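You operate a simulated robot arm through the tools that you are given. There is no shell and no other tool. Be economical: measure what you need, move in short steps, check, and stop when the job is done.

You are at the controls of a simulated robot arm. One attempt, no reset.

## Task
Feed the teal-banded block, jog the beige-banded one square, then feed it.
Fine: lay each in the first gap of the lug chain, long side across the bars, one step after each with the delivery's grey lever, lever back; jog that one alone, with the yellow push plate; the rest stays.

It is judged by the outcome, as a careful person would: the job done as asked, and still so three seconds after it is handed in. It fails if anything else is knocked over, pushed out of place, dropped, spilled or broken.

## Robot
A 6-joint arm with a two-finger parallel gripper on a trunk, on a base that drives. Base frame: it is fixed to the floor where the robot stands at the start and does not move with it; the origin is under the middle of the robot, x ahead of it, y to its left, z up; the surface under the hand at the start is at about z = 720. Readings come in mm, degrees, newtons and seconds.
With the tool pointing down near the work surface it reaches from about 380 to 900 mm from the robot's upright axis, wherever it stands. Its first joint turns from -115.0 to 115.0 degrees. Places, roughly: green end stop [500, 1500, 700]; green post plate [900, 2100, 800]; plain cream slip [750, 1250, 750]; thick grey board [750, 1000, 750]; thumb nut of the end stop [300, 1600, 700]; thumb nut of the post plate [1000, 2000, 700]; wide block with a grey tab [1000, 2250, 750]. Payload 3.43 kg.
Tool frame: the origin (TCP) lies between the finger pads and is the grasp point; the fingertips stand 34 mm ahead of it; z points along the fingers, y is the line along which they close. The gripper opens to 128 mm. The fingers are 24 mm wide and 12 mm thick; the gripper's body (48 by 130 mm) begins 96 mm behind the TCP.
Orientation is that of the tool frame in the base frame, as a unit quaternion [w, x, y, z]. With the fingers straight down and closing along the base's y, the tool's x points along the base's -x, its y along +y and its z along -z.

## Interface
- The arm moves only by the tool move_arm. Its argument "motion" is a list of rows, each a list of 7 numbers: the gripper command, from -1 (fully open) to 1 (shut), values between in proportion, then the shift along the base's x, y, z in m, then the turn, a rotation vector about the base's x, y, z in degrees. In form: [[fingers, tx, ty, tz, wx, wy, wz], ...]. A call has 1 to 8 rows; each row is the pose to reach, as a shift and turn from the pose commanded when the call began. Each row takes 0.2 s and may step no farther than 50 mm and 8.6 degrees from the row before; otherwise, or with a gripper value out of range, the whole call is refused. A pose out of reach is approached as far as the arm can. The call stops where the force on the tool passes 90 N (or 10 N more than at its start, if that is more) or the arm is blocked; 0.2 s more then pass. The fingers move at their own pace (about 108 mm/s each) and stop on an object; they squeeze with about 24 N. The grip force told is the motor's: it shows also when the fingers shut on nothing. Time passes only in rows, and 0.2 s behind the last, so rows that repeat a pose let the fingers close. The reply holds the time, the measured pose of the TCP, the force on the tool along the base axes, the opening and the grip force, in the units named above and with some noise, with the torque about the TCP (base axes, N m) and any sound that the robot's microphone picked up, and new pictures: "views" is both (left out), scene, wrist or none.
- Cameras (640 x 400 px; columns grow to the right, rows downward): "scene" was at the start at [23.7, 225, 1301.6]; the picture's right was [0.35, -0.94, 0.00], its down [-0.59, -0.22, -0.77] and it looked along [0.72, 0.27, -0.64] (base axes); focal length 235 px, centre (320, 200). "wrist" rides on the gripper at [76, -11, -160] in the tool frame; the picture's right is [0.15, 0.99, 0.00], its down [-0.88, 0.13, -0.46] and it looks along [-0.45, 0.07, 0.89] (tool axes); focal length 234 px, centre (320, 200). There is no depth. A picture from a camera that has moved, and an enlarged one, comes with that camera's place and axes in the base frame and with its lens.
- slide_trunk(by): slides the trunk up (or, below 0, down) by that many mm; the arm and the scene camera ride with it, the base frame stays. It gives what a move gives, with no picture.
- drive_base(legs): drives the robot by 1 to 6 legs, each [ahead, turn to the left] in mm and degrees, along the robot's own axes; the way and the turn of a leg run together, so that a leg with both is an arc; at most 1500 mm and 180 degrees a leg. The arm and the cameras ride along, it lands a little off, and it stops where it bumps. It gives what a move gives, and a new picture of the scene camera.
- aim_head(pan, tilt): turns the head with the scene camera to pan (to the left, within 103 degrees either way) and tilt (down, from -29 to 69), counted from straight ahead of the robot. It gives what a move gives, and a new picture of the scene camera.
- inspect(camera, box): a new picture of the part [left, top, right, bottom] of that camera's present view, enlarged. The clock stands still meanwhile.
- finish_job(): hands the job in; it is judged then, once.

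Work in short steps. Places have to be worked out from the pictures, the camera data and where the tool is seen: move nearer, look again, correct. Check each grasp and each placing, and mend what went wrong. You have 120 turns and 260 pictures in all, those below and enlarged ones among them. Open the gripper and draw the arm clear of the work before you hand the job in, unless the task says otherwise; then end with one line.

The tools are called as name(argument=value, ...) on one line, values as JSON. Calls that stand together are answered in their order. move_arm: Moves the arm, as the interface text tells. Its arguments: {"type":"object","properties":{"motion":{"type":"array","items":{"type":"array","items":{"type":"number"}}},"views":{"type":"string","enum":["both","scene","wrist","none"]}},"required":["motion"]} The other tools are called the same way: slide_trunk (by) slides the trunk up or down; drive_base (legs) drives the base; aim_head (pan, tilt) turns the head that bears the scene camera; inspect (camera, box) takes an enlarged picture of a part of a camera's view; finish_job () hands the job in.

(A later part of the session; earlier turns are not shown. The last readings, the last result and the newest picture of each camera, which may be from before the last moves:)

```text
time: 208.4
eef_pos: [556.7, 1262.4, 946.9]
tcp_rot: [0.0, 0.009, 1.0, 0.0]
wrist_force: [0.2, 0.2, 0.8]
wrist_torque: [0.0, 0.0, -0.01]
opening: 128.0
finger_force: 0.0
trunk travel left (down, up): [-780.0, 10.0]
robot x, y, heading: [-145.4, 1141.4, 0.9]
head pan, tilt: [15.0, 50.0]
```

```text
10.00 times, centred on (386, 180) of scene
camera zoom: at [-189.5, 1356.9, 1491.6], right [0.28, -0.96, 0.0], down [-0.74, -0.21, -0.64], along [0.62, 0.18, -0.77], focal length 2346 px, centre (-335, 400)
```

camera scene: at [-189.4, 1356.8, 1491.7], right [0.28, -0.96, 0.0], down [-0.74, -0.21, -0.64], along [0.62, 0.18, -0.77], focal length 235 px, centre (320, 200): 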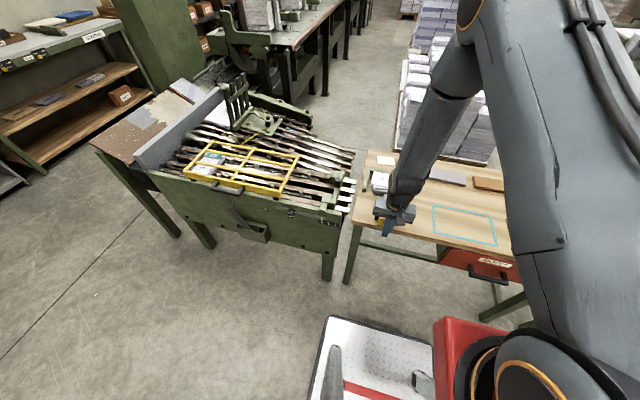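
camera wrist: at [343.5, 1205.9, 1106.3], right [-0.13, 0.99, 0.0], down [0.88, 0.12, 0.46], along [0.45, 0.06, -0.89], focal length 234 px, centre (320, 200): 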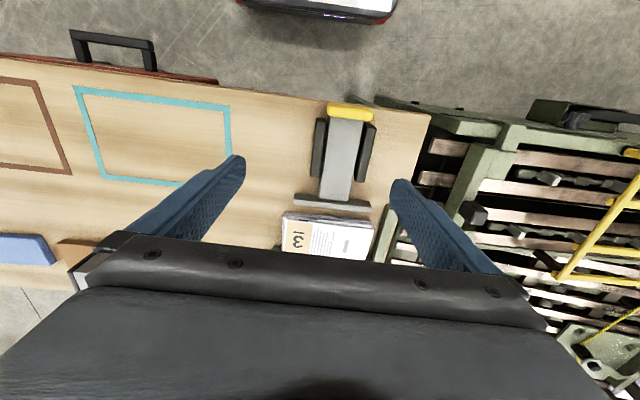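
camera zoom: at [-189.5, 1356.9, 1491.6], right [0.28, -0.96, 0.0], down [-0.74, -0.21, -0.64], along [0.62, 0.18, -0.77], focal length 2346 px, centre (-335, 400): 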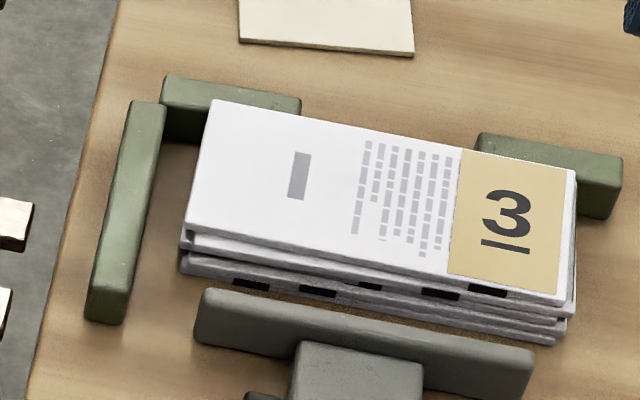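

The block is seated, but lower layers still stick out a few mm toward the plate. I jog again with a second, slightly firmer stroke.

move_arm(motion=[[0, -0.045, 0, 0, 0, 0, 0], [0.5, -0.09, -0.005, 0, 0, 0, 0], [1, -0.135, -0.008, 0, 0, 0, 0], [1, -0.18, -0.008, 0, 0, 0, 0], [1, -0.22, -0.008, -0.01, 0, 0, 0], [1, -0.232, -0.008, -0.055, 0, 0, 0], [1, -0.232, -0.008, -0.1, 0, 0, 0], [1, -0.232, -0.008, -0.145, 0, 0, 0]], views="none")

move_arm(motion=[[1, 0, 0, -0.038, 0, 0, 0], [1, 0.02, 0, -0.038, 0, 0, 0], [1, 0.035, 0, -0.038, 0, 0, 0], [1, 0.045, 0, -0.038, 0, 0, 0], [1, 0.055, 0, -0.038, 0, 0, 0], [1, 0.063, 0, -0.038, 0, 0, 0], [1, 0.068, 0, -0.038, 0, 0, 0], [1, 0.073, 0, -0.038, 0, 0, 0]], views="none")

inspect(camera="scene", box=[363, 160, 408, 200])

```text
time: 210.2
eef_pos: [323.2, 1257.1, 802.4]
tcp_rot: [0.001, 0.008, 1.0, 0.0]
wrist_force: [-0.8, 0.1, 0.4]
wrist_torque: [0.05, -0.05, 0.02]
opening: 0.1
finger_force: 24.2
trunk travel left (down, up): [-780.0, 10.0]
robot x, y, heading: [-144.0, 1141.5, 0.9]
head pan, tilt: [15.0, 50.0]
```

```text
time: 212.0
eef_pos: [388.9, 1255.6, 763.4]
tcp_rot: [-0.006, 0.008, 1.0, -0.001]
wrist_force: [-51.8, 8.0, 15.7]
wrist_torque: [0.26, -0.6, 0.19]
opening: 0.1
finger_force: 23.9
trunk travel left (down, up): [-780.0, 10.0]
robot x, y, heading: [-146.4, 1143.6, 1.2]
head pan, tilt: [15.0, 50.0]
```

```text
10.00 times, centred on (386, 180) of scene
camera zoom: at [-192.7, 1357.0, 1491.8], right [0.28, -0.96, 0.0], down [-0.73, -0.21, -0.64], along [0.62, 0.18, -0.76], focal length 2346 px, centre (-335, 400)
```

zoom: 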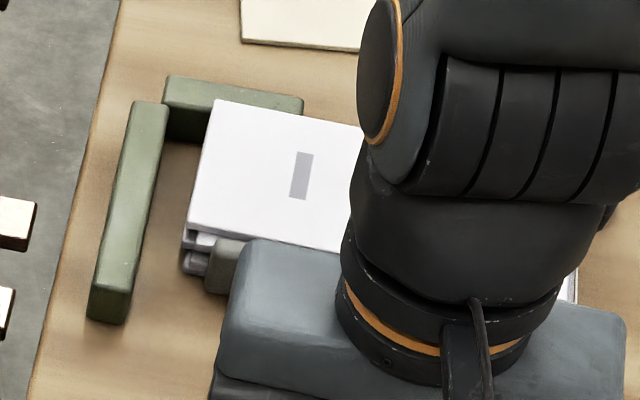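

Same end position at 52 N. I hold briefly, back off, and look again from above.

move_arm(motion=[[1, 0.003, 0, 0, 0, 0, 0], [1, 0.003, 0, 0, 0, 0, 0], [1, -0.015, 0, 0, 0, 0, 0], [1, -0.035, 0, 0, 0, 0, 0], [1, -0.05, 0, 0.03, 0, 0, 0], [1, -0.06, 0, 0.075, 0, 0, 0], [0, -0.04, 0, 0.12, 0, 0, 0], [-1, 0.0, 0, 0.145, 0, 0, 0]], views="none")

move_arm(motion=[[-1, 0.03, 0, 0.035, 0, 0, 0], [-1, 0.075, 0, 0.04, 0, 0, 0], [-1, 0.12, 0, 0.04, 0, 0, 0], [-1, 0.165, 0, 0.04, 0, 0, 0]], views="none")

inspect(camera="wrist", box=[230, 90, 410, 240])

inspect(camera="scene", box=[363, 160, 408, 200])

```text
time: 213.8
eef_pos: [396.5, 1254.8, 909.3]
tcp_rot: [0.0, 0.009, 1.0, -0.001]
wrist_force: [-0.8, 0.4, 0.6]
wrist_torque: [-0.03, -0.04, 0.01]
opening: 121.0
finger_force: 0.0
trunk travel left (down, up): [-780.0, 10.0]
robot x, y, heading: [-149.3, 1143.7, 0.9]
head pan, tilt: [15.0, 50.0]
```

```text
time: 214.8
eef_pos: [565.9, 1257.0, 950.2]
tcp_rot: [0.001, 0.009, 1.0, 0.001]
wrist_force: [-1.2, 0.0, 0.0]
wrist_torque: [0.01, -0.05, 0.0]
opening: 128.2
finger_force: 0.1
trunk travel left (down, up): [-780.0, 10.0]
robot x, y, heading: [-149.2, 1146.9, 0.8]
head pan, tilt: [15.0, 50.0]
```

```text
2.67 times, centred on (320, 165) of wrist
camera zoom: at [488.7, 1248.1, 1109.4], right [-0.13, 0.99, 0.0], down [0.88, 0.12, 0.46], along [0.45, 0.06, -0.89], focal length 624 px, centre (320, 293)
```

zoom: 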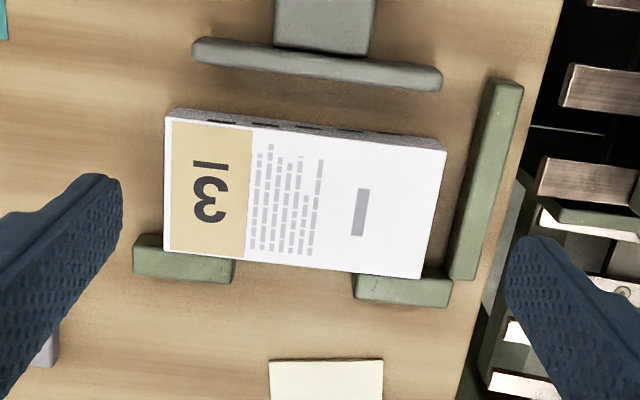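

```text
10.00 times, centred on (386, 180) of scene
camera zoom: at [-189.7, 1356.9, 1491.6], right [0.28, -0.96, 0.0], down [-0.74, -0.21, -0.64], along [0.62, 0.18, -0.77], focal length 2346 px, centre (-335, 400)
```

zoom: 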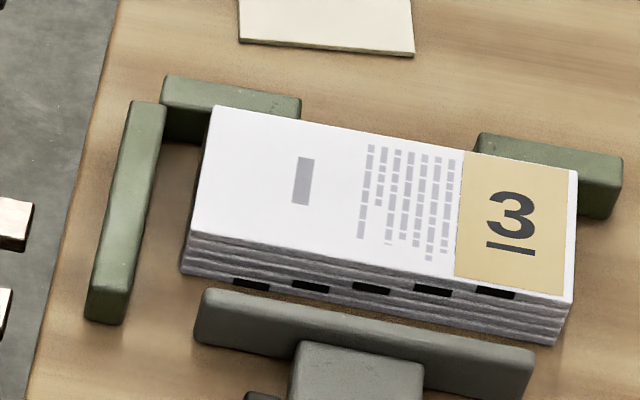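

The stack is now square—collating marks run in a clean diagonal. Block centre ≈(610, 1252). I turn the wrist 90° to grip across its short side, between the two back stops.

move_arm(motion=[[-0.5, 0.005, 0, 0, 0, 0, -8.5], [-0.5, 0.01, 0, 0, 0, 0, -17], [-0.5, 0.02, 0, 0, 0, 0, -25.5], [-0.5, 0.03, 0, 0, 0, 0, -34], [-0.5, 0.04, 0, 0, 0, 0, -42.5], [-0.5, 0.044, 0, 0, 0, 0, -51], [-0.5, 0.044, 0, 0, 0, 0, -59.5], [-0.5, 0.044, 0, 0, 0, 0, -68]], views="none")

move_arm(motion=[[-0.5, 0, -0.002, -0.03, 0, 0, -8.5], [-0.5, 0, -0.005, -0.06, 0, 0, -17], [-0.5, 0, -0.005, -0.09, 0, 0, -21], [-0.5, 0, -0.005, -0.11, 0, 0, -21]], views="wrist")

inspect(camera="wrist", box=[200, 40, 440, 240])

```text
time: 216.6
eef_pos: [607.3, 1255.4, 950.1]
tcp_rot: [0.001, 0.568, 0.823, 0.001]
wrist_force: [0.6, 0.0, 0.5]
wrist_torque: [0.01, 0.02, 0.01]
opening: 95.8
finger_force: 0.0
trunk travel left (down, up): [-780.0, 10.0]
robot x, y, heading: [-146.0, 1139.9, 1.0]
head pan, tilt: [15.0, 50.0]
```

```text
time: 217.6
eef_pos: [606.0, 1251.6, 839.5]
tcp_rot: [0.0, 0.708, 0.706, 0.0]
wrist_force: [0.1, 0.6, -0.5]
wrist_torque: [0.01, 0.02, 0.02]
opening: 95.7
finger_force: 0.0
trunk travel left (down, up): [-780.0, 10.0]
robot x, y, heading: [-140.4, 1142.5, 1.0]
head pan, tilt: [15.0, 50.0]
camera wrist: at [595.9, 1327.9, 998.5], right [0.99, 0.15, 0.0], down [0.13, -0.88, 0.46], along [0.07, -0.45, -0.89], focal length 234 px, centre (320, 200)
```

wrist: 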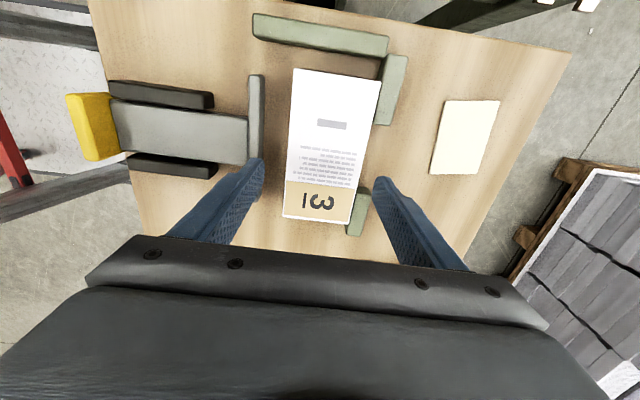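

```text
2.00 times, centred on (320, 140) of wrist
camera zoom: at [595.9, 1327.9, 998.5], right [0.99, 0.15, 0.0], down [0.13, -0.88, 0.46], along [0.07, -0.45, -0.89], focal length 468 px, centre (320, 320)
```

zoom: 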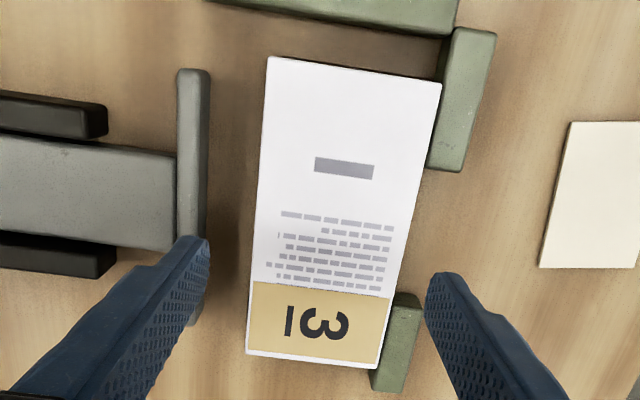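

Block centre refined to x≈613; I shift 6 mm, narrow the opening slightly to clear the pusher bar, and lower part way to check.

move_arm(motion=[[-0.45, 0.006, 0, -0.02, 0, 0, 0], [-0.45, 0.0065, 0.001, -0.035, 0, 0, 0]], views="none")

inspect(camera="wrist", box=[200, 60, 440, 260])

inspect(camera="scene", box=[360, 150, 420, 210])

```text
time: 218.2
eef_pos: [611.7, 1252.4, 804.2]
tcp_rot: [0.001, 0.707, 0.708, 0.0]
wrist_force: [-0.1, -0.3, 1.0]
wrist_torque: [-0.02, 0.02, -0.03]
opening: 92.7
finger_force: 0.2
trunk travel left (down, up): [-780.0, 10.0]
robot x, y, heading: [-146.7, 1140.0, 0.9]
head pan, tilt: [15.0, 50.0]
```

```text
2.00 times, centred on (320, 160) of wrist
camera zoom: at [602.1, 1328.4, 963.1], right [0.99, 0.15, 0.0], down [0.13, -0.88, 0.46], along [0.07, -0.45, -0.89], focal length 468 px, centre (320, 280)
```

zoom: 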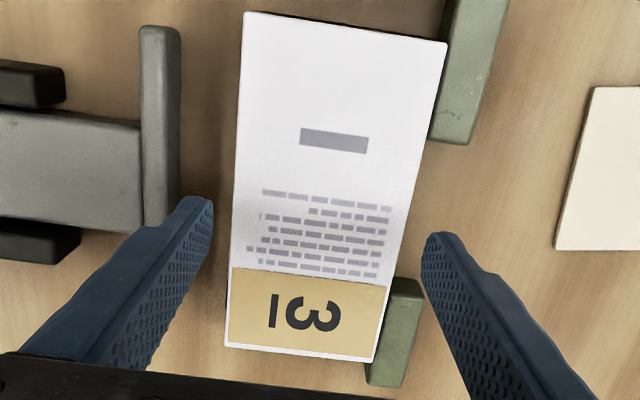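

```text
6.67 times, centred on (390, 180) of scene
camera zoom: at [-189.3, 1356.9, 1491.7], right [0.28, -0.96, 0.0], down [-0.74, -0.21, -0.64], along [0.62, 0.18, -0.77], focal length 1564 px, centre (-147, 333)
```

zoom: 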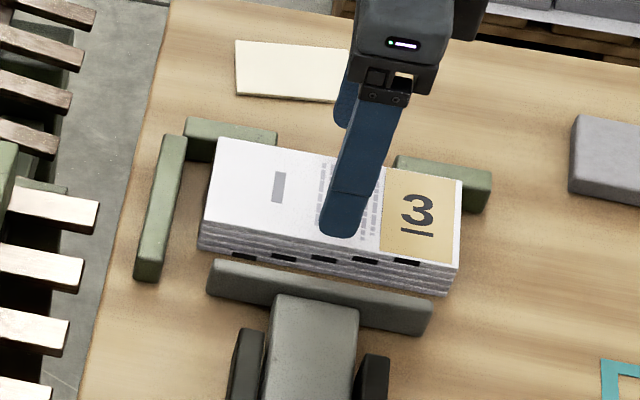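

Centred at x≈612. I lower and grip.

move_arm(motion=[[-0.45, 0, 0, -0.02, 0, 0, 0], [-0.45, 0, 0, -0.035, 0, 0, 0], [-0.45, 0, 0, -0.041, 0, 0, 0], [0.5, 0, 0, -0.041, 0, 0, 0], [0.5, 0, 0, -0.041, 0, 0, 0]], views="wrist")

```text
time: 219.4
eef_pos: [612.2, 1253.4, 763.0]
tcp_rot: [0.001, 0.707, 0.707, 0.0]
wrist_force: [-5.3, -1.1, 7.1]
wrist_torque: [-0.03, 0.67, 0.14]
opening: 84.7
finger_force: 24.7
trunk travel left (down, up): [-780.0, 10.0]
robot x, y, heading: [-147.1, 1138.8, 1.0]
head pan, tilt: [15.0, 50.0]
camera wrist: at [601.9, 1327.8, 922.5], right [0.99, 0.15, 0.0], down [0.13, -0.88, 0.46], along [0.07, -0.45, -0.89], focal length 234 px, centre (320, 200)
```

wrist: 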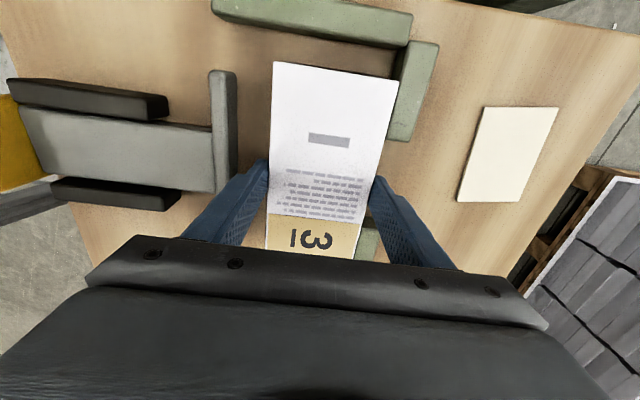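

Gripped. I lift straight up and check.

move_arm(motion=[[0.5, -0.001, 0, 0.01, 0, 0, 0], [0.5, -0.002, 0, 0.04, 0, 0, 0], [0.5, -0.002, 0, 0.08, 0, 0, 0], [0.5, -0.002, 0, 0.12, 0, 0, 0], [0.5, -0.002, 0, 0.16, 0, 0, 0], [0.5, -0.002, 0, 0.19, 0, 0, 0]], views="both")

inspect(camera="scene", box=[350, 120, 430, 240])

```text
time: 220.8
eef_pos: [610.7, 1251.3, 951.3]
tcp_rot: [0.001, 0.707, 0.707, -0.001]
wrist_force: [-0.4, 0.3, -3.1]
wrist_torque: [0.02, 0.0, 0.02]
opening: 84.7
finger_force: 24.1
trunk travel left (down, up): [-780.0, 10.0]
robot x, y, heading: [-148.8, 1141.4, 1.0]
head pan, tilt: [15.0, 50.0]
camera scene: at [-188.8, 1356.9, 1491.7], right [0.28, -0.96, 0.0], down [-0.74, -0.21, -0.64], along [0.62, 0.18, -0.77], focal length 235 px, centre (320, 200)
camera wrist: at [599.7, 1328.2, 1111.1], right [0.99, 0.15, 0.0], down [0.13, -0.88, 0.46], along [0.07, -0.45, -0.89], focal length 234 px, centre (320, 200)
```

scene: 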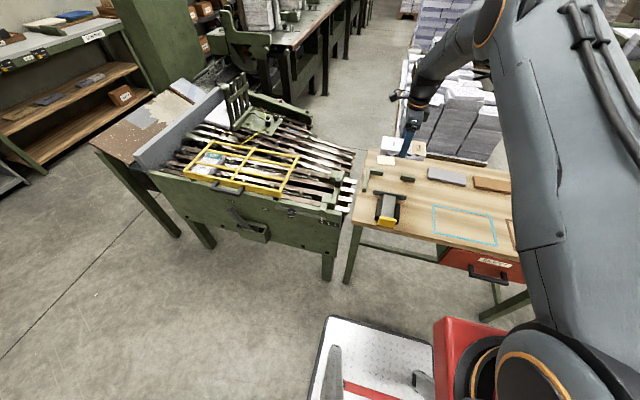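
wrist: 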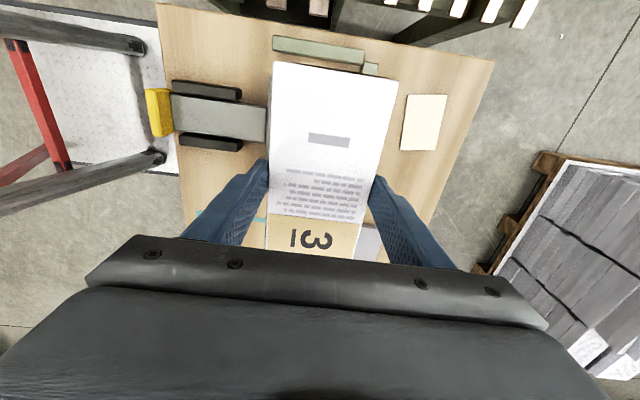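

```text
3.33 times, centred on (390, 180) of scene
camera zoom: at [-188.8, 1356.9, 1491.7], right [0.28, -0.96, 0.0], down [-0.74, -0.21, -0.64], along [0.62, 0.18, -0.77], focal length 782 px, centre (87, 267)
```

zoom: 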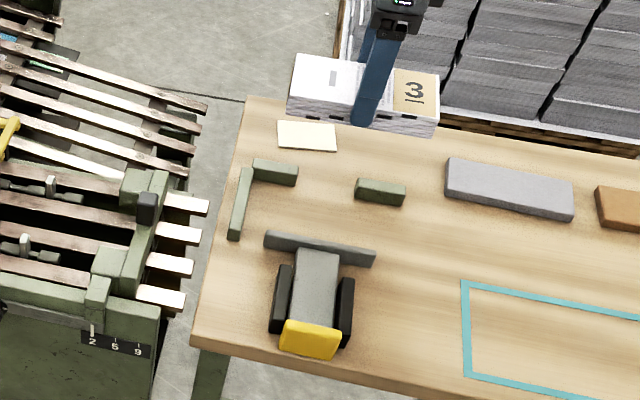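

Held square, weight ≈3 N. I retract, turn the block 90°, and drive to the chain's far end with the arm high.

move_arm(motion=[[0.5, -0.025, -0.005, 0.005, 0, 0, 8.5], [0.5, -0.05, -0.01, 0.01, 0, 0, 17], [0.5, -0.075, -0.02, 0.015, 0, 0, 25.5], [0.5, -0.1, -0.03, 0.02, 0, 0, 34], [0.5, -0.12, -0.04, 0.025, 0, 0, 42.5], [0.5, -0.14, -0.05, 0.03, 0, 0, 51], [0.5, -0.16, -0.06, 0.035, 0, 0, 59.5], [0.5, -0.17, -0.07, 0.04, 0, 0, 68]], views="none")

move_arm(motion=[[0.5, -0.005, -0.005, 0, 0, 0, 8.5], [0.5, -0.01, -0.01, 0, 0, 0, 17], [0.5, -0.01, -0.01, 0, 0, 0, 22]], views="none")

drive_base(legs=[[0, 90], [735, 0], [0, -91]])

aim_head(pan=30, tilt=45)

```text
time: 222.6
eef_pos: [442.9, 1181.7, 992.6]
tcp_rot: [0.002, 0.19, 0.982, 0.0]
wrist_force: [0.3, 0.2, -2.4]
wrist_torque: [-0.04, -0.02, 0.0]
opening: 84.8
finger_force: 24.4
trunk travel left (down, up): [-780.0, 10.0]
robot x, y, heading: [-144.4, 1143.6, 1.1]
head pan, tilt: [15.0, 50.0]
```

```text
time: 223.4
eef_pos: [430.7, 1171.6, 992.6]
tcp_rot: [0.001, -0.001, 1.0, 0.001]
wrist_force: [0.1, 0.0, -2.4]
wrist_torque: [0.02, -0.02, 0.03]
opening: 84.5
finger_force: 24.6
trunk travel left (down, up): [-780.0, 10.0]
robot x, y, heading: [-143.1, 1142.8, 1.0]
head pan, tilt: [15.0, 50.0]
```

```text
time: 235.0
eef_pos: [413.6, 1887.5, 992.6]
tcp_rot: [0.0, 0.01, 1.0, 0.001]
wrist_force: [0.4, 0.4, -1.8]
wrist_torque: [0.01, -0.02, -0.02]
opening: 84.8
finger_force: 24.3
trunk travel left (down, up): [-780.0, 10.0]
robot x, y, heading: [-168.8, 1867.8, -0.1]
head pan, tilt: [15.0, 50.0]
camera scene: at [-202.4, 2084.6, 1491.7], right [0.26, -0.97, 0.0], down [-0.74, -0.2, -0.64], along [0.62, 0.16, -0.77], focal length 235 px, centre (320, 200)
```

scene: 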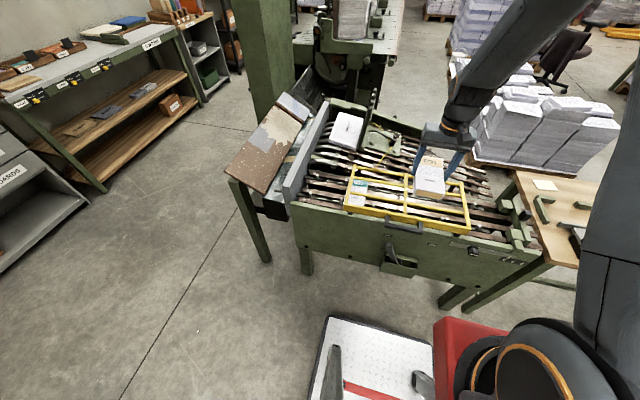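

```text
time: 235.8
eef_pos: [412.6, 1886.2, 992.7]
tcp_rot: [0.0, 0.01, 1.0, 0.001]
wrist_force: [0.3, 0.2, -2.2]
wrist_torque: [0.03, -0.01, -0.01]
opening: 84.6
finger_force: 23.7
trunk travel left (down, up): [-780.0, 10.0]
robot x, y, heading: [-165.9, 1869.8, -0.1]
head pan, tilt: [30.0, 45.0]
camera scene: at [-206.3, 2105.3, 1498.6], right [0.5, -0.87, 0.0], down [-0.61, -0.35, -0.71], along [0.61, 0.35, -0.71], focal length 235 px, centre (320, 200)
```

scene: 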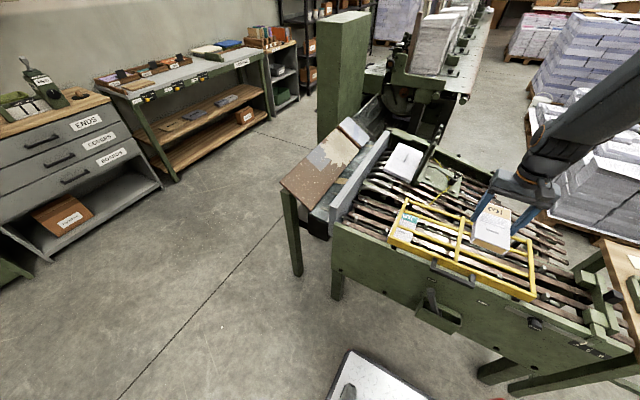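

Landed well. I carry the block to above the first gap (485, 2229).

move_arm(motion=[[0.5, 0.01, 0.045, 0, 0, 0, 0.6], [0.5, 0.02, 0.09, 0, 0, 0, 1.15], [0.5, 0.03, 0.135, 0, 0, 0, 1.15], [0.5, 0.04, 0.18, -0.01, 0, 0, 1.15], [0.5, 0.05, 0.225, -0.02, 0, 0, 1.15], [0.5, 0.06, 0.27, -0.03, 0, 0, 1.15], [0.5, 0.07, 0.31, -0.04, 0, 0, 1.15], [0.5, 0.073, 0.343, -0.06, 0, 0, 1.15]], views="none")

move_arm(motion=[[0.5, 0, 0, -0.04, 0, 0, 0], [0.5, 0, 0, -0.08, 0, 0, 0], [0.5, 0, 0, -0.115, 0, 0, 0]], views="wrist")

inspect(camera="scene", box=[330, 150, 430, 250])

```text
time: 237.6
eef_pos: [487.3, 2230.1, 933.1]
tcp_rot: [0.001, 0.001, 1.0, 0.001]
wrist_force: [-0.7, -0.4, -1.9]
wrist_torque: [0.01, -0.04, 0.0]
opening: 85.0
finger_force: 23.9
trunk travel left (down, up): [-780.0, 10.0]
robot x, y, heading: [-165.1, 1869.9, -0.2]
head pan, tilt: [30.0, 45.0]
```

```text
time: 238.4
eef_pos: [489.1, 2230.1, 817.0]
tcp_rot: [0.001, 0.001, 1.0, 0.002]
wrist_force: [-0.3, -0.8, -2.2]
wrist_torque: [0.01, -0.03, 0.01]
opening: 84.5
finger_force: 24.1
trunk travel left (down, up): [-780.0, 10.0]
robot x, y, heading: [-165.3, 1868.8, -0.1]
head pan, tilt: [30.0, 45.0]
camera wrist: at [413.0, 2218.5, 975.8], right [-0.15, 0.99, 0.0], down [0.88, 0.13, 0.46], along [0.45, 0.07, -0.89], focal length 234 px, centre (320, 200)
```

wrist: 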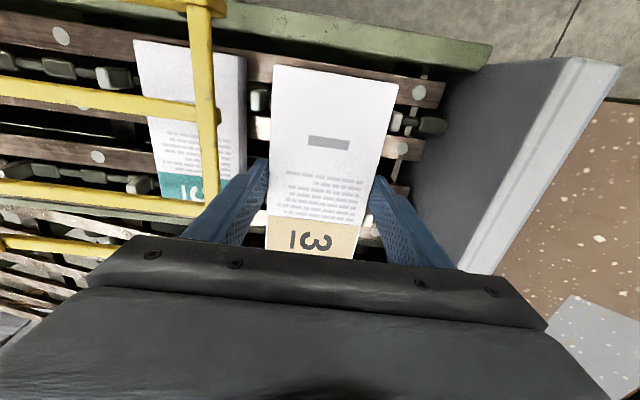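

```text
4.00 times, centred on (380, 200) of scene
camera zoom: at [-206.6, 2105.4, 1498.6], right [0.5, -0.87, 0.0], down [-0.61, -0.35, -0.71], along [0.61, 0.35, -0.71], focal length 939 px, centre (80, 200)
```

zoom: 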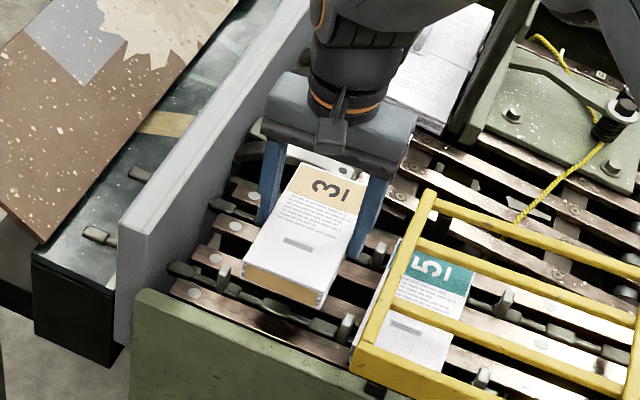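

Clear between the lugs and beside the teal block. I lower onto the bars until contact.

move_arm(motion=[[0.5, -0.002, 0, -0.02, 0, 0, 0], [0.5, -0.002, 0, -0.04, 0, 0, 0], [0.5, -0.002, 0, -0.052, 0, 0, 0], [0.5, -0.002, 0, -0.057, 0, 0, 0], [0.5, -0.002, 0, -0.06, 0, 0, 0]], views="wrist")

inspect(camera="scene", box=[330, 160, 430, 260])

```text
time: 239.6
eef_pos: [488.0, 2230.8, 760.3]
tcp_rot: [0.003, 0.0, 1.0, 0.002]
wrist_force: [-0.5, 0.5, 24.7]
wrist_torque: [-0.11, 0.04, -0.01]
opening: 84.8
finger_force: 23.5
trunk travel left (down, up): [-780.0, 10.0]
robot x, y, heading: [-163.1, 1870.6, 0.1]
head pan, tilt: [30.0, 45.0]
camera wrist: at [410.8, 2220.4, 919.5], right [-0.15, 0.99, 0.0], down [0.88, 0.13, 0.46], along [0.46, 0.07, -0.89], focal length 234 px, centre (320, 200)
```

wrist: 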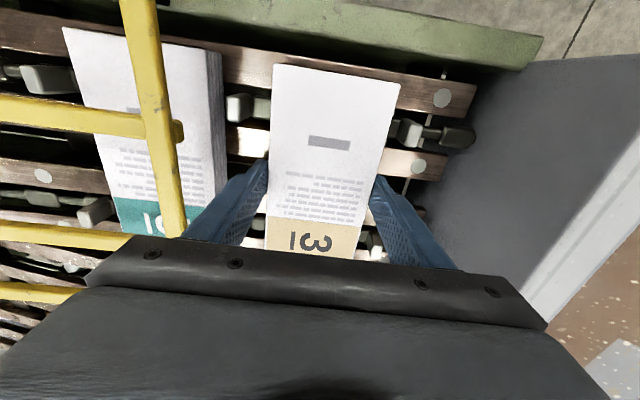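

```text
4.00 times, centred on (380, 210) of scene
camera zoom: at [-207.6, 2104.9, 1498.8], right [0.5, -0.87, 0.0], down [-0.61, -0.35, -0.71], along [0.61, 0.35, -0.71], focal length 939 px, centre (80, 160)
```

zoom: 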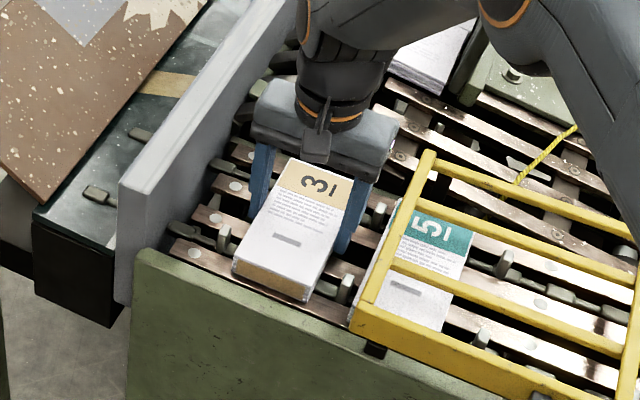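

Seated (25 N contact). Release, lift, and retract the arm to in front of the robot.

move_arm(motion=[[-0.45, 0, 0, 0.002, 0, 0, 0], [-0.45, 0, 0, 0.002, 0, 0, 0], [-0.45, 0, 0, 0.03, 0, 0, 0], [-0.45, 0, 0, 0.07, 0, 0, 0], [-0.45, 0, 0, 0.11, 0, 0, 0], [-0.45, -0.02, -0.02, 0.15, 0, 0, 0], [-0.45, -0.05, -0.04, 0.18, 0, 0, 0], [-0.45, -0.09, -0.06, 0.18, 0, 0, 0]], views="wrist")

move_arm(motion=[[-0.5, -0.02, -0.045, 0, 0, 0, 0], [-0.5, -0.03, -0.09, 0, 0, 0, 0], [-0.5, -0.04, -0.135, 0, 0, 0, 0], [-0.5, -0.05, -0.18, 0, 0, 0, 0], [-0.5, -0.05, -0.225, 0, 0, 0, 0], [-0.5, -0.05, -0.27, 0, 0, 0, 0]], views="none")

inspect(camera="scene", box=[330, 140, 450, 250])

drive_base(legs=[[0, 32], [-225, 0], [0, -32]])

slide_trunk(by=-240)

```text
time: 241.4
eef_pos: [391.6, 2171.1, 937.7]
tcp_rot: [0.0, 0.0, 1.0, 0.0]
wrist_force: [0.5, 0.4, 0.1]
wrist_torque: [-0.01, 0.07, -0.01]
opening: 92.5
finger_force: 0.1
trunk travel left (down, up): [-780.0, 10.0]
robot x, y, heading: [-161.9, 1868.0, -0.3]
head pan, tilt: [30.0, 45.0]
camera wrist: at [316.9, 2159.1, 1097.6], right [-0.15, 0.99, 0.0], down [0.88, 0.13, 0.46], along [0.45, 0.07, -0.89], focal length 234 px, centre (320, 200)
```

wrist: 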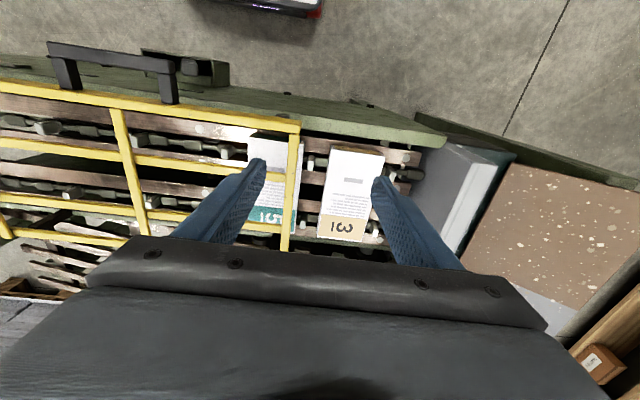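

```text
time: 242.8
eef_pos: [344.9, 1899.6, 938.2]
tcp_rot: [0.001, 0.0, 1.0, 0.001]
wrist_force: [0.3, 0.4, -0.5]
wrist_torque: [-0.05, -0.01, -0.01]
opening: 95.9
finger_force: 0.2
trunk travel left (down, up): [-780.0, 10.0]
robot x, y, heading: [-160.6, 1869.9, -0.2]
head pan, tilt: [30.0, 45.0]
```

```text
3.64 times, centred on (390, 195) of scene
camera zoom: at [-206.5, 2105.9, 1498.5], right [0.5, -0.87, 0.0], down [-0.61, -0.35, -0.71], along [0.61, 0.35, -0.71], focal length 853 px, centre (66, 218)
```

zoom: 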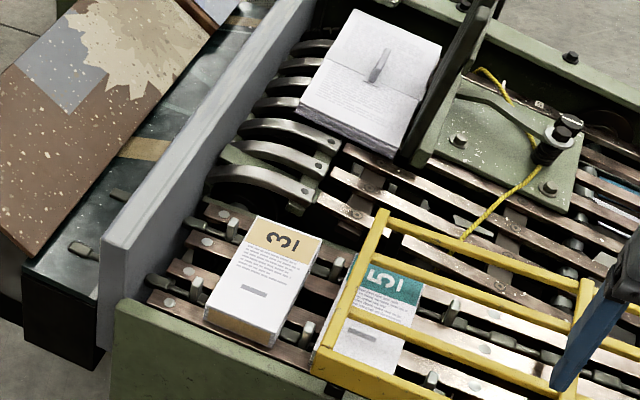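

```text
time: 247.7
eef_pos: [152.8, 1776.9, 939.6]
tcp_rot: [0.0, 0.004, 1.0, 0.001]
wrist_force: [0.4, 0.7, 0.0]
wrist_torque: [0.02, -0.02, -0.02]
opening: 95.5
finger_force: 0.1
trunk travel left (down, up): [-780.0, 10.0]
robot x, y, heading: [-355.9, 1748.7, -0.5]
head pan, tilt: [30.0, 45.0]
camera scene: at [-398.2, 1985.6, 1498.6], right [0.49, -0.87, 0.0], down [-0.62, -0.35, -0.71], along [0.62, 0.35, -0.71], focal length 235 px, centre (320, 200)
```

scene: 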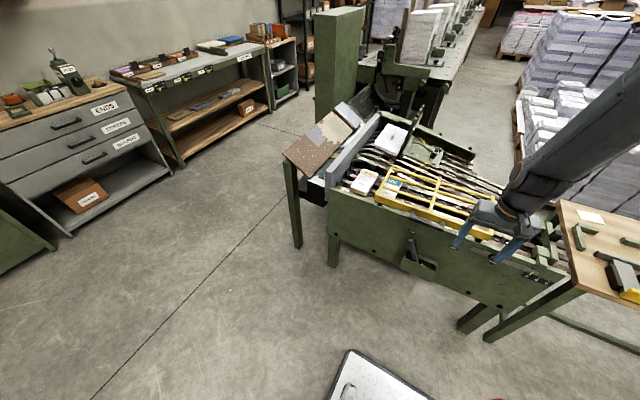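

```text
time: 250.2
eef_pos: [151.7, 1778.1, 699.1]
tcp_rot: [0.0, 0.004, 1.0, 0.001]
wrist_force: [0.4, -0.5, 1.1]
wrist_torque: [0.01, 0.01, 0.01]
opening: 95.5
finger_force: 0.0
trunk travel left (down, up): [-540.0, 250.0]
robot x, y, heading: [-357.1, 1750.8, -0.8]
head pan, tilt: [30.0, 45.0]
```

Both blocks are well placed. Same lever approach as before: pitch and move to the lever.

move_arm(motion=[[-0.2, 0.02, 0.03, 0, 0, -8, 0], [-0.2, 0.04, 0.06, 0, 0, -16, 0], [-0.2, 0.06, 0.09, 0, 0, -24, 0], [-0.2, 0.08, 0.12, 0, 0, -32, 0], [-0.2, 0.096, 0.137, 0, 0, -40, 0]], views="wrist")

```text
time: 251.3
eef_pos: [249.6, 1913.4, 703.3]
tcp_rot: [0.34, 0.011, 0.94, -0.016]
wrist_force: [1.0, 5.4, 0.1]
wrist_torque: [-0.35, 0.09, -0.26]
opening: 77.1
finger_force: 0.1
out of reach, approached as far as the arm can: row 2, 3, 5
trunk travel left (down, up): [-540.0, 250.0]
robot x, y, heading: [-355.7, 1750.9, -0.7]
head pan, tilt: [30.0, 45.0]
camera wrist: at [90.4, 1908.5, 777.6], right [-0.08, 0.99, -0.12], down [0.39, 0.14, 0.91], along [0.92, 0.03, -0.4], focal length 234 px, centre (320, 200)
```

wrist: 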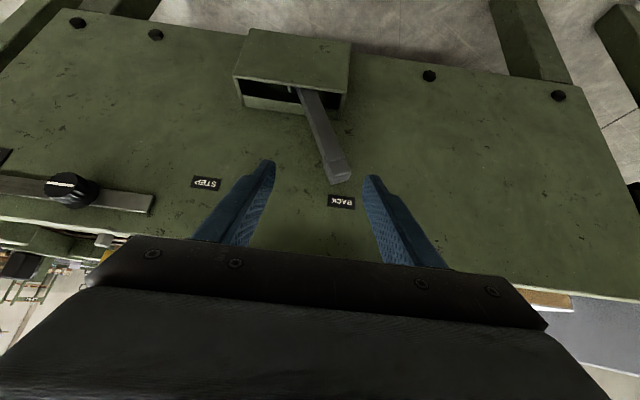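

move_arm(motion=[[-0.2, 0.02, 0.013, -0.02, 0, 0, 0], [-0.2, 0.045, 0.018, -0.05, 0, 0, 0], [-0.2, 0.064, 0.012, -0.086, 0, 0, 0], [0.2, 0.064, 0.006, -0.086, 0, 0, 0]], views="wrist")

move_arm(motion=[[0.3, -0.003, -0.015, 0, 0, 0, 0], [0.3, -0.006, -0.03, 0, 0, 0, 0], [0.3, -0.008, -0.045, 0, 0, 0, 0]], views="none")

inspect(camera="wrist", box=[0, 0, 640, 400])

```text
time: 252.3
eef_pos: [320.1, 1926.8, 619.2]
tcp_rot: [0.341, 0.003, 0.94, -0.005]
wrist_force: [-1.7, -5.6, 1.2]
wrist_torque: [-0.22, 0.01, -0.12]
opening: 54.5
finger_force: 3.3
out of reach, approached as far as the arm can: row 4
trunk travel left (down, up): [-540.0, 250.0]
robot x, y, heading: [-360.2, 1750.8, -0.5]
head pan, tilt: [30.0, 45.0]
camera wrist: at [160.0, 1918.2, 693.6], right [-0.1, 0.99, -0.1], down [0.38, 0.13, 0.91], along [0.92, 0.06, -0.39], focal length 234 px, centre (320, 200)
```

wrist: 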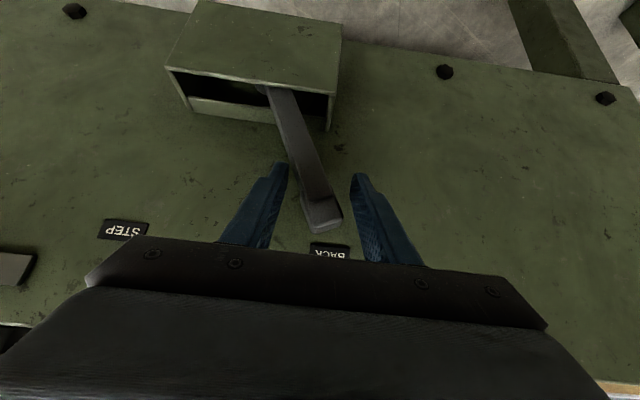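

```text
time: 253.2
eef_pos: [321.5, 1889.2, 625.7]
tcp_rot: [0.339, 0.001, 0.941, -0.011]
wrist_force: [1.0, 1.9, 0.3]
wrist_torque: [-0.06, -0.01, -0.06]
opening: 45.4
finger_force: 0.3
out of reach, approached as far as the arm can: row 1, 2, 3
trunk travel left (down, up): [-540.0, 250.0]
robot x, y, heading: [-357.9, 1751.4, -0.5]
head pan, tilt: [30.0, 45.0]
```

```text
1.00 times, centred on (320, 200) of wrist (not enlarged: the box is as wide or as high as the picture)
camera zoom: at [161.7, 1881.9, 701.5], right [-0.1, 0.99, -0.11], down [0.39, 0.14, 0.91], along [0.92, 0.05, -0.4], focal length 234 px, centre (320, 200)
```

zoom: 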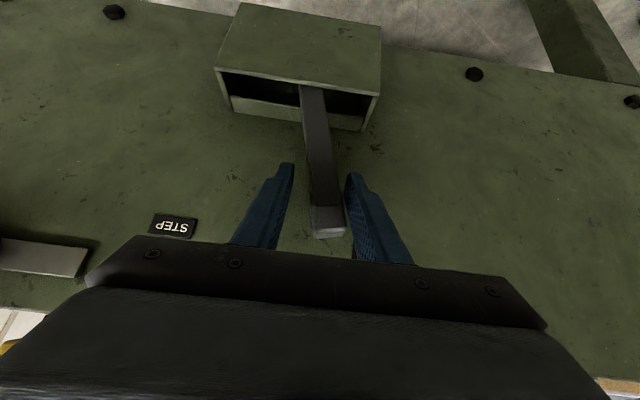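

move_arm(motion=[[0.3, -0.008, 0, -0.004, 0, 0, 0], [0.3, -0.012, 0, -0.006, 0, 0, 0]], views="none")

drive_base(legs=[[0, -4]])

inspect(camera="scene", box=[280, 100, 480, 250])

```text
time: 253.8
eef_pos: [318.6, 1895.0, 627.7]
tcp_rot: [0.339, 0.002, 0.941, -0.011]
wrist_force: [0.2, -0.3, -1.0]
wrist_torque: [0.0, -0.01, 0.03]
opening: 44.7
finger_force: 0.0
out of reach, approached as far as the arm can: row 1, 2
trunk travel left (down, up): [-540.0, 250.0]
robot x, y, heading: [-357.9, 1749.5, -0.4]
head pan, tilt: [30.0, 45.0]
```

```text
time: 254.6
eef_pos: [326.5, 1849.4, 626.8]
tcp_rot: [0.338, 0.033, 0.94, -0.022]
wrist_force: [-0.3, 0.2, 0.4]
wrist_torque: [-0.01, 0.0, -0.02]
opening: 44.7
finger_force: 0.2
trunk travel left (down, up): [-540.0, 250.0]
robot x, y, heading: [-359.9, 1746.1, -4.4]
head pan, tilt: [30.0, 45.0]
camera scene: at [-314.9, 1982.5, 1258.6], right [0.43, -0.9, 0.0], down [-0.64, -0.3, -0.71], along [0.64, 0.3, -0.71], focal length 235 px, centre (320, 200)
```

scene: 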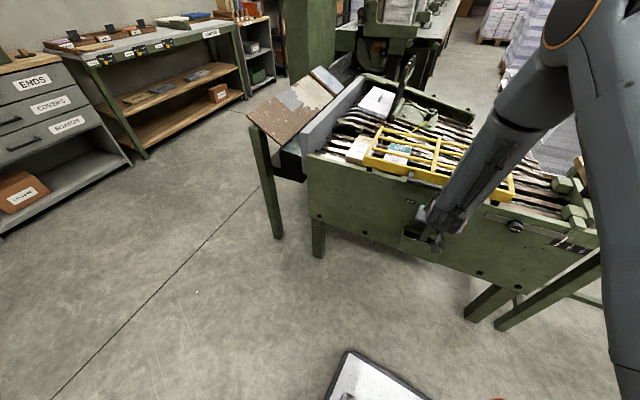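

```text
2.67 times, centred on (380, 175) of scene
camera zoom: at [-314.9, 1982.5, 1258.6], right [0.43, -0.9, 0.0], down [-0.64, -0.3, -0.71], along [0.64, 0.3, -0.71], focal length 626 px, centre (160, 267)
```

zoom: 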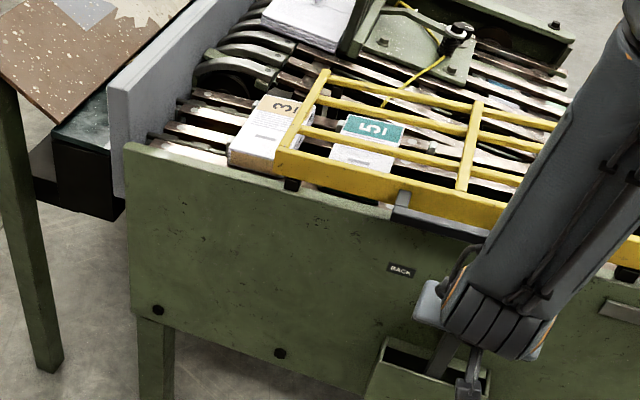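

Both advance together. I back the fingers 10 mm off the panel and finish the stroke.

move_arm(motion=[[0.3, -0.007, 0, 0, 0, 0, 0], [0.3, -0.013, 0, 0, 0, 0, 0]], views="none")

drive_base(legs=[[0, -5.5]])

inspect(camera="scene", box=[260, 80, 460, 230])

inspect(camera="wrist", box=[0, 0, 640, 400])

```text
time: 255.2
eef_pos: [314.9, 1848.8, 628.6]
tcp_rot: [0.337, 0.033, 0.941, -0.027]
wrist_force: [-0.3, 0.9, 0.4]
wrist_torque: [0.01, -0.02, 0.01]
opening: 44.9
finger_force: 0.1
trunk travel left (down, up): [-540.0, 250.0]
robot x, y, heading: [-354.0, 1749.3, -4.5]
head pan, tilt: [30.0, 45.0]
```

```text
time: 256.1
eef_pos: [319.7, 1785.8, 628.5]
tcp_rot: [0.335, 0.076, 0.938, -0.042]
wrist_force: [-9.3, 23.9, 6.2]
wrist_torque: [1.06, 0.32, 0.72]
opening: 57.7
finger_force: 12.0
trunk travel left (down, up): [-540.0, 250.0]
robot x, y, heading: [-354.1, 1753.4, -9.8]
head pan, tilt: [30.0, 45.0]
camera scene: at [-293.6, 1978.0, 1258.5], right [0.34, -0.94, 0.0], down [-0.66, -0.24, -0.71], along [0.66, 0.24, -0.71], focal length 235 px, centre (320, 200)
```

scene: 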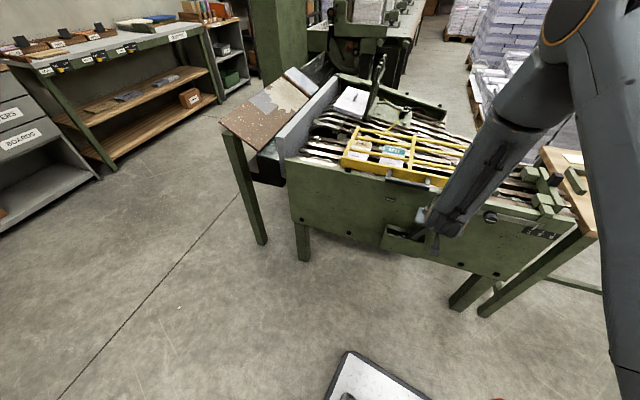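

```text
2.67 times, centred on (360, 155) of scene
camera zoom: at [-293.6, 1978.0, 1258.5], right [0.34, -0.94, 0.0], down [-0.66, -0.24, -0.71], along [0.66, 0.24, -0.71], focal length 626 px, centre (213, 320)
```

zoom: 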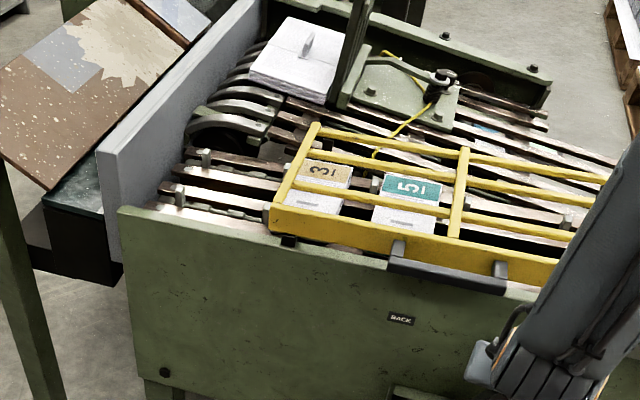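

```text
1.00 times, centred on (320, 200) of wrist (not enlarged: the box is as wide or as high as the picture)
camera zoom: at [161.2, 1804.2, 703.2], right [0.06, 0.99, -0.12], down [0.41, 0.09, 0.91], along [0.91, -0.1, -0.4], focal length 234 px, centre (320, 200)
```

zoom: 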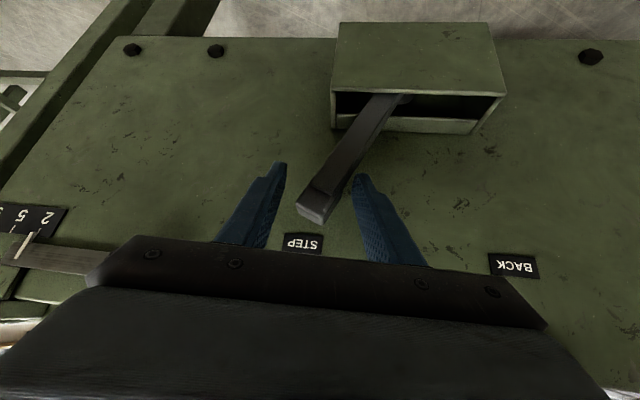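

Full step done: beige in second gap, teal in third. I return the lever to BACK.

drive_base(legs=[[0, 9.5]])

move_arm(motion=[[0.3, 0, 0.015, 0, 0, 0, 0], [0.3, 0, 0.03, 0, 0, 0, 0], [0.3, 0, 0.036, 0, 0, 0, 0]], views="wrist")

```text
time: 257.2
eef_pos: [305.0, 1897.0, 627.0]
tcp_rot: [0.337, -0.001, 0.941, -0.015]
wrist_force: [-0.5, 0.7, 0.8]
wrist_torque: [-0.03, -0.01, -0.03]
opening: 45.0
finger_force: 0.1
trunk travel left (down, up): [-540.0, 250.0]
robot x, y, heading: [-359.9, 1744.7, -0.2]
head pan, tilt: [30.0, 45.0]
camera scene: at [-332.3, 1985.2, 1258.6], right [0.5, -0.87, 0.0], down [-0.61, -0.35, -0.71], along [0.61, 0.35, -0.71], focal length 235 px, centre (320, 200)
```

scene: 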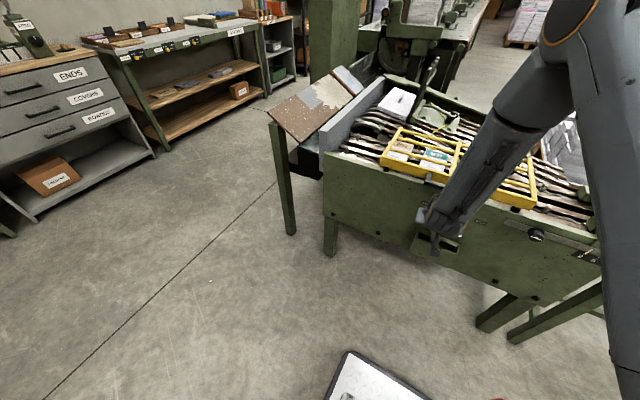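

```text
time: 258.0
eef_pos: [305.2, 1932.2, 627.4]
tcp_rot: [0.337, 0.0, 0.941, -0.015]
wrist_force: [0.4, -14.6, 3.7]
wrist_torque: [-0.55, 0.0, -0.17]
opening: 52.8
finger_force: 7.3
trunk travel left (down, up): [-540.0, 250.0]
robot x, y, heading: [-356.4, 1748.4, -0.3]
head pan, tilt: [30.0, 45.0]
camera wrist: at [145.5, 1924.4, 702.4], right [-0.1, 0.99, -0.12], down [0.39, 0.15, 0.91], along [0.91, 0.05, -0.4], focal length 234 px, centre (320, 200)
```

wrist: 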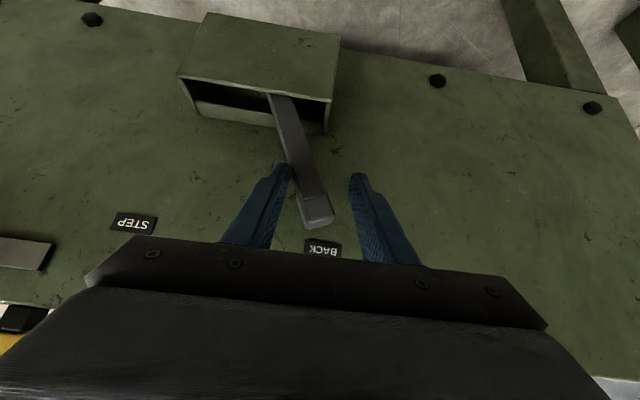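

Lever is on its BACK stop. I withdraw, back the base away, raise the trunk, and check everything.

move_arm(motion=[[0.1, 0, -0.006, 0, 0, 0, 0], [-0.2, 0, -0.006, 0.01, 0, 0, 0], [-0.2, -0.02, -0.006, 0.05, 0, 0, 0], [-0.2, -0.05, -0.006, 0.08, 0, 0, 0], [-0.5, -0.09, -0.015, 0.085, 0, 0, 0]], views="wrist")

drive_base(legs=[[-200, 0]])

slide_trunk(by=240)

aim_head(pan=10, tilt=38)

```text
time: 259.2
eef_pos: [214.8, 1916.6, 711.1]
tcp_rot: [0.338, -0.001, 0.941, -0.015]
wrist_force: [0.5, 0.9, 0.0]
wrist_torque: [0.02, -0.02, 0.03]
opening: 96.1
finger_force: 0.0
trunk travel left (down, up): [-540.0, 250.0]
robot x, y, heading: [-358.2, 1750.2, -0.2]
head pan, tilt: [30.0, 45.0]
camera wrist: at [56.4, 1909.1, 786.8], right [-0.11, 0.99, -0.12], down [0.39, 0.15, 0.91], along [0.91, 0.05, -0.4], focal length 234 px, centre (320, 200)
```

wrist: 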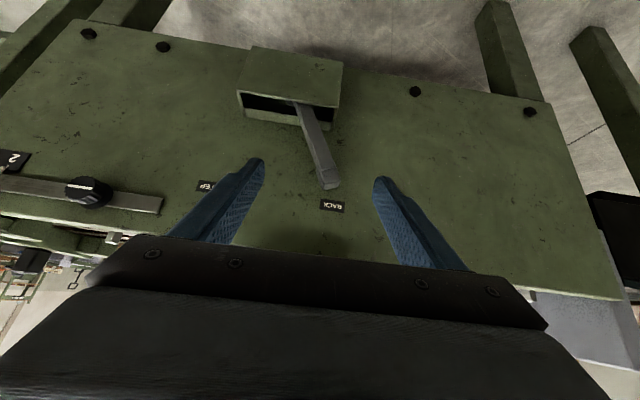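

```text
time: 260.8
eef_pos: [9.3, 1918.2, 711.5]
tcp_rot: [0.337, -0.001, 0.941, -0.015]
wrist_force: [0.5, -0.5, -0.3]
wrist_torque: [-0.04, 0.02, -0.02]
opening: 95.8
finger_force: 0.1
trunk travel left (down, up): [-540.0, 250.0]
robot x, y, heading: [-564.5, 1752.8, -0.5]
head pan, tilt: [30.0, 45.0]
camera scene: at [-539.1, 1986.4, 1258.6], right [0.49, -0.87, 0.0], down [-0.61, -0.35, -0.71], along [0.61, 0.35, -0.71], focal length 235 px, centre (320, 200)
```

scene: 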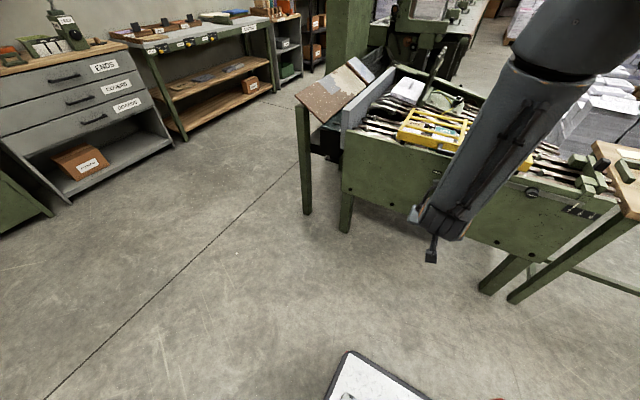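

```text
time: 263.3
eef_pos: [8.4, 1917.7, 952.6]
tcp_rot: [0.337, -0.001, 0.942, -0.015]
wrist_force: [-0.2, -0.1, 0.0]
wrist_torque: [0.03, -0.03, 0.04]
opening: 96.0
finger_force: 0.0
trunk travel left (down, up): [-780.0, 10.0]
robot x, y, heading: [-563.9, 1753.9, -0.7]
head pan, tilt: [30.0, 45.0]
```

```text
time: 264.2
eef_pos: [9.6, 1917.1, 950.8]
tcp_rot: [0.337, -0.001, 0.941, -0.015]
wrist_force: [0.3, 0.0, 0.6]
wrist_torque: [0.0, 0.0, 0.01]
opening: 96.2
finger_force: 0.0
trunk travel left (down, up): [-780.0, 10.0]
robot x, y, heading: [-563.0, 1750.7, -0.5]
head pan, tilt: [10.0, 38.0]
camera scene: at [-591.4, 1961.1, 1508.8], right [0.17, -0.99, 0.0], down [-0.61, -0.1, -0.79], along [0.78, 0.13, -0.62], focal length 235 px, centre (320, 200)
```

scene: 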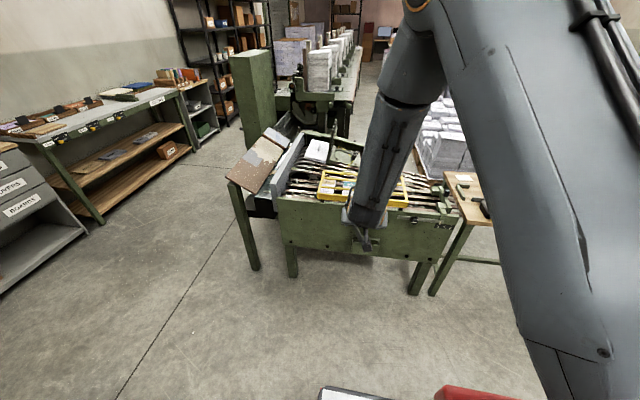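

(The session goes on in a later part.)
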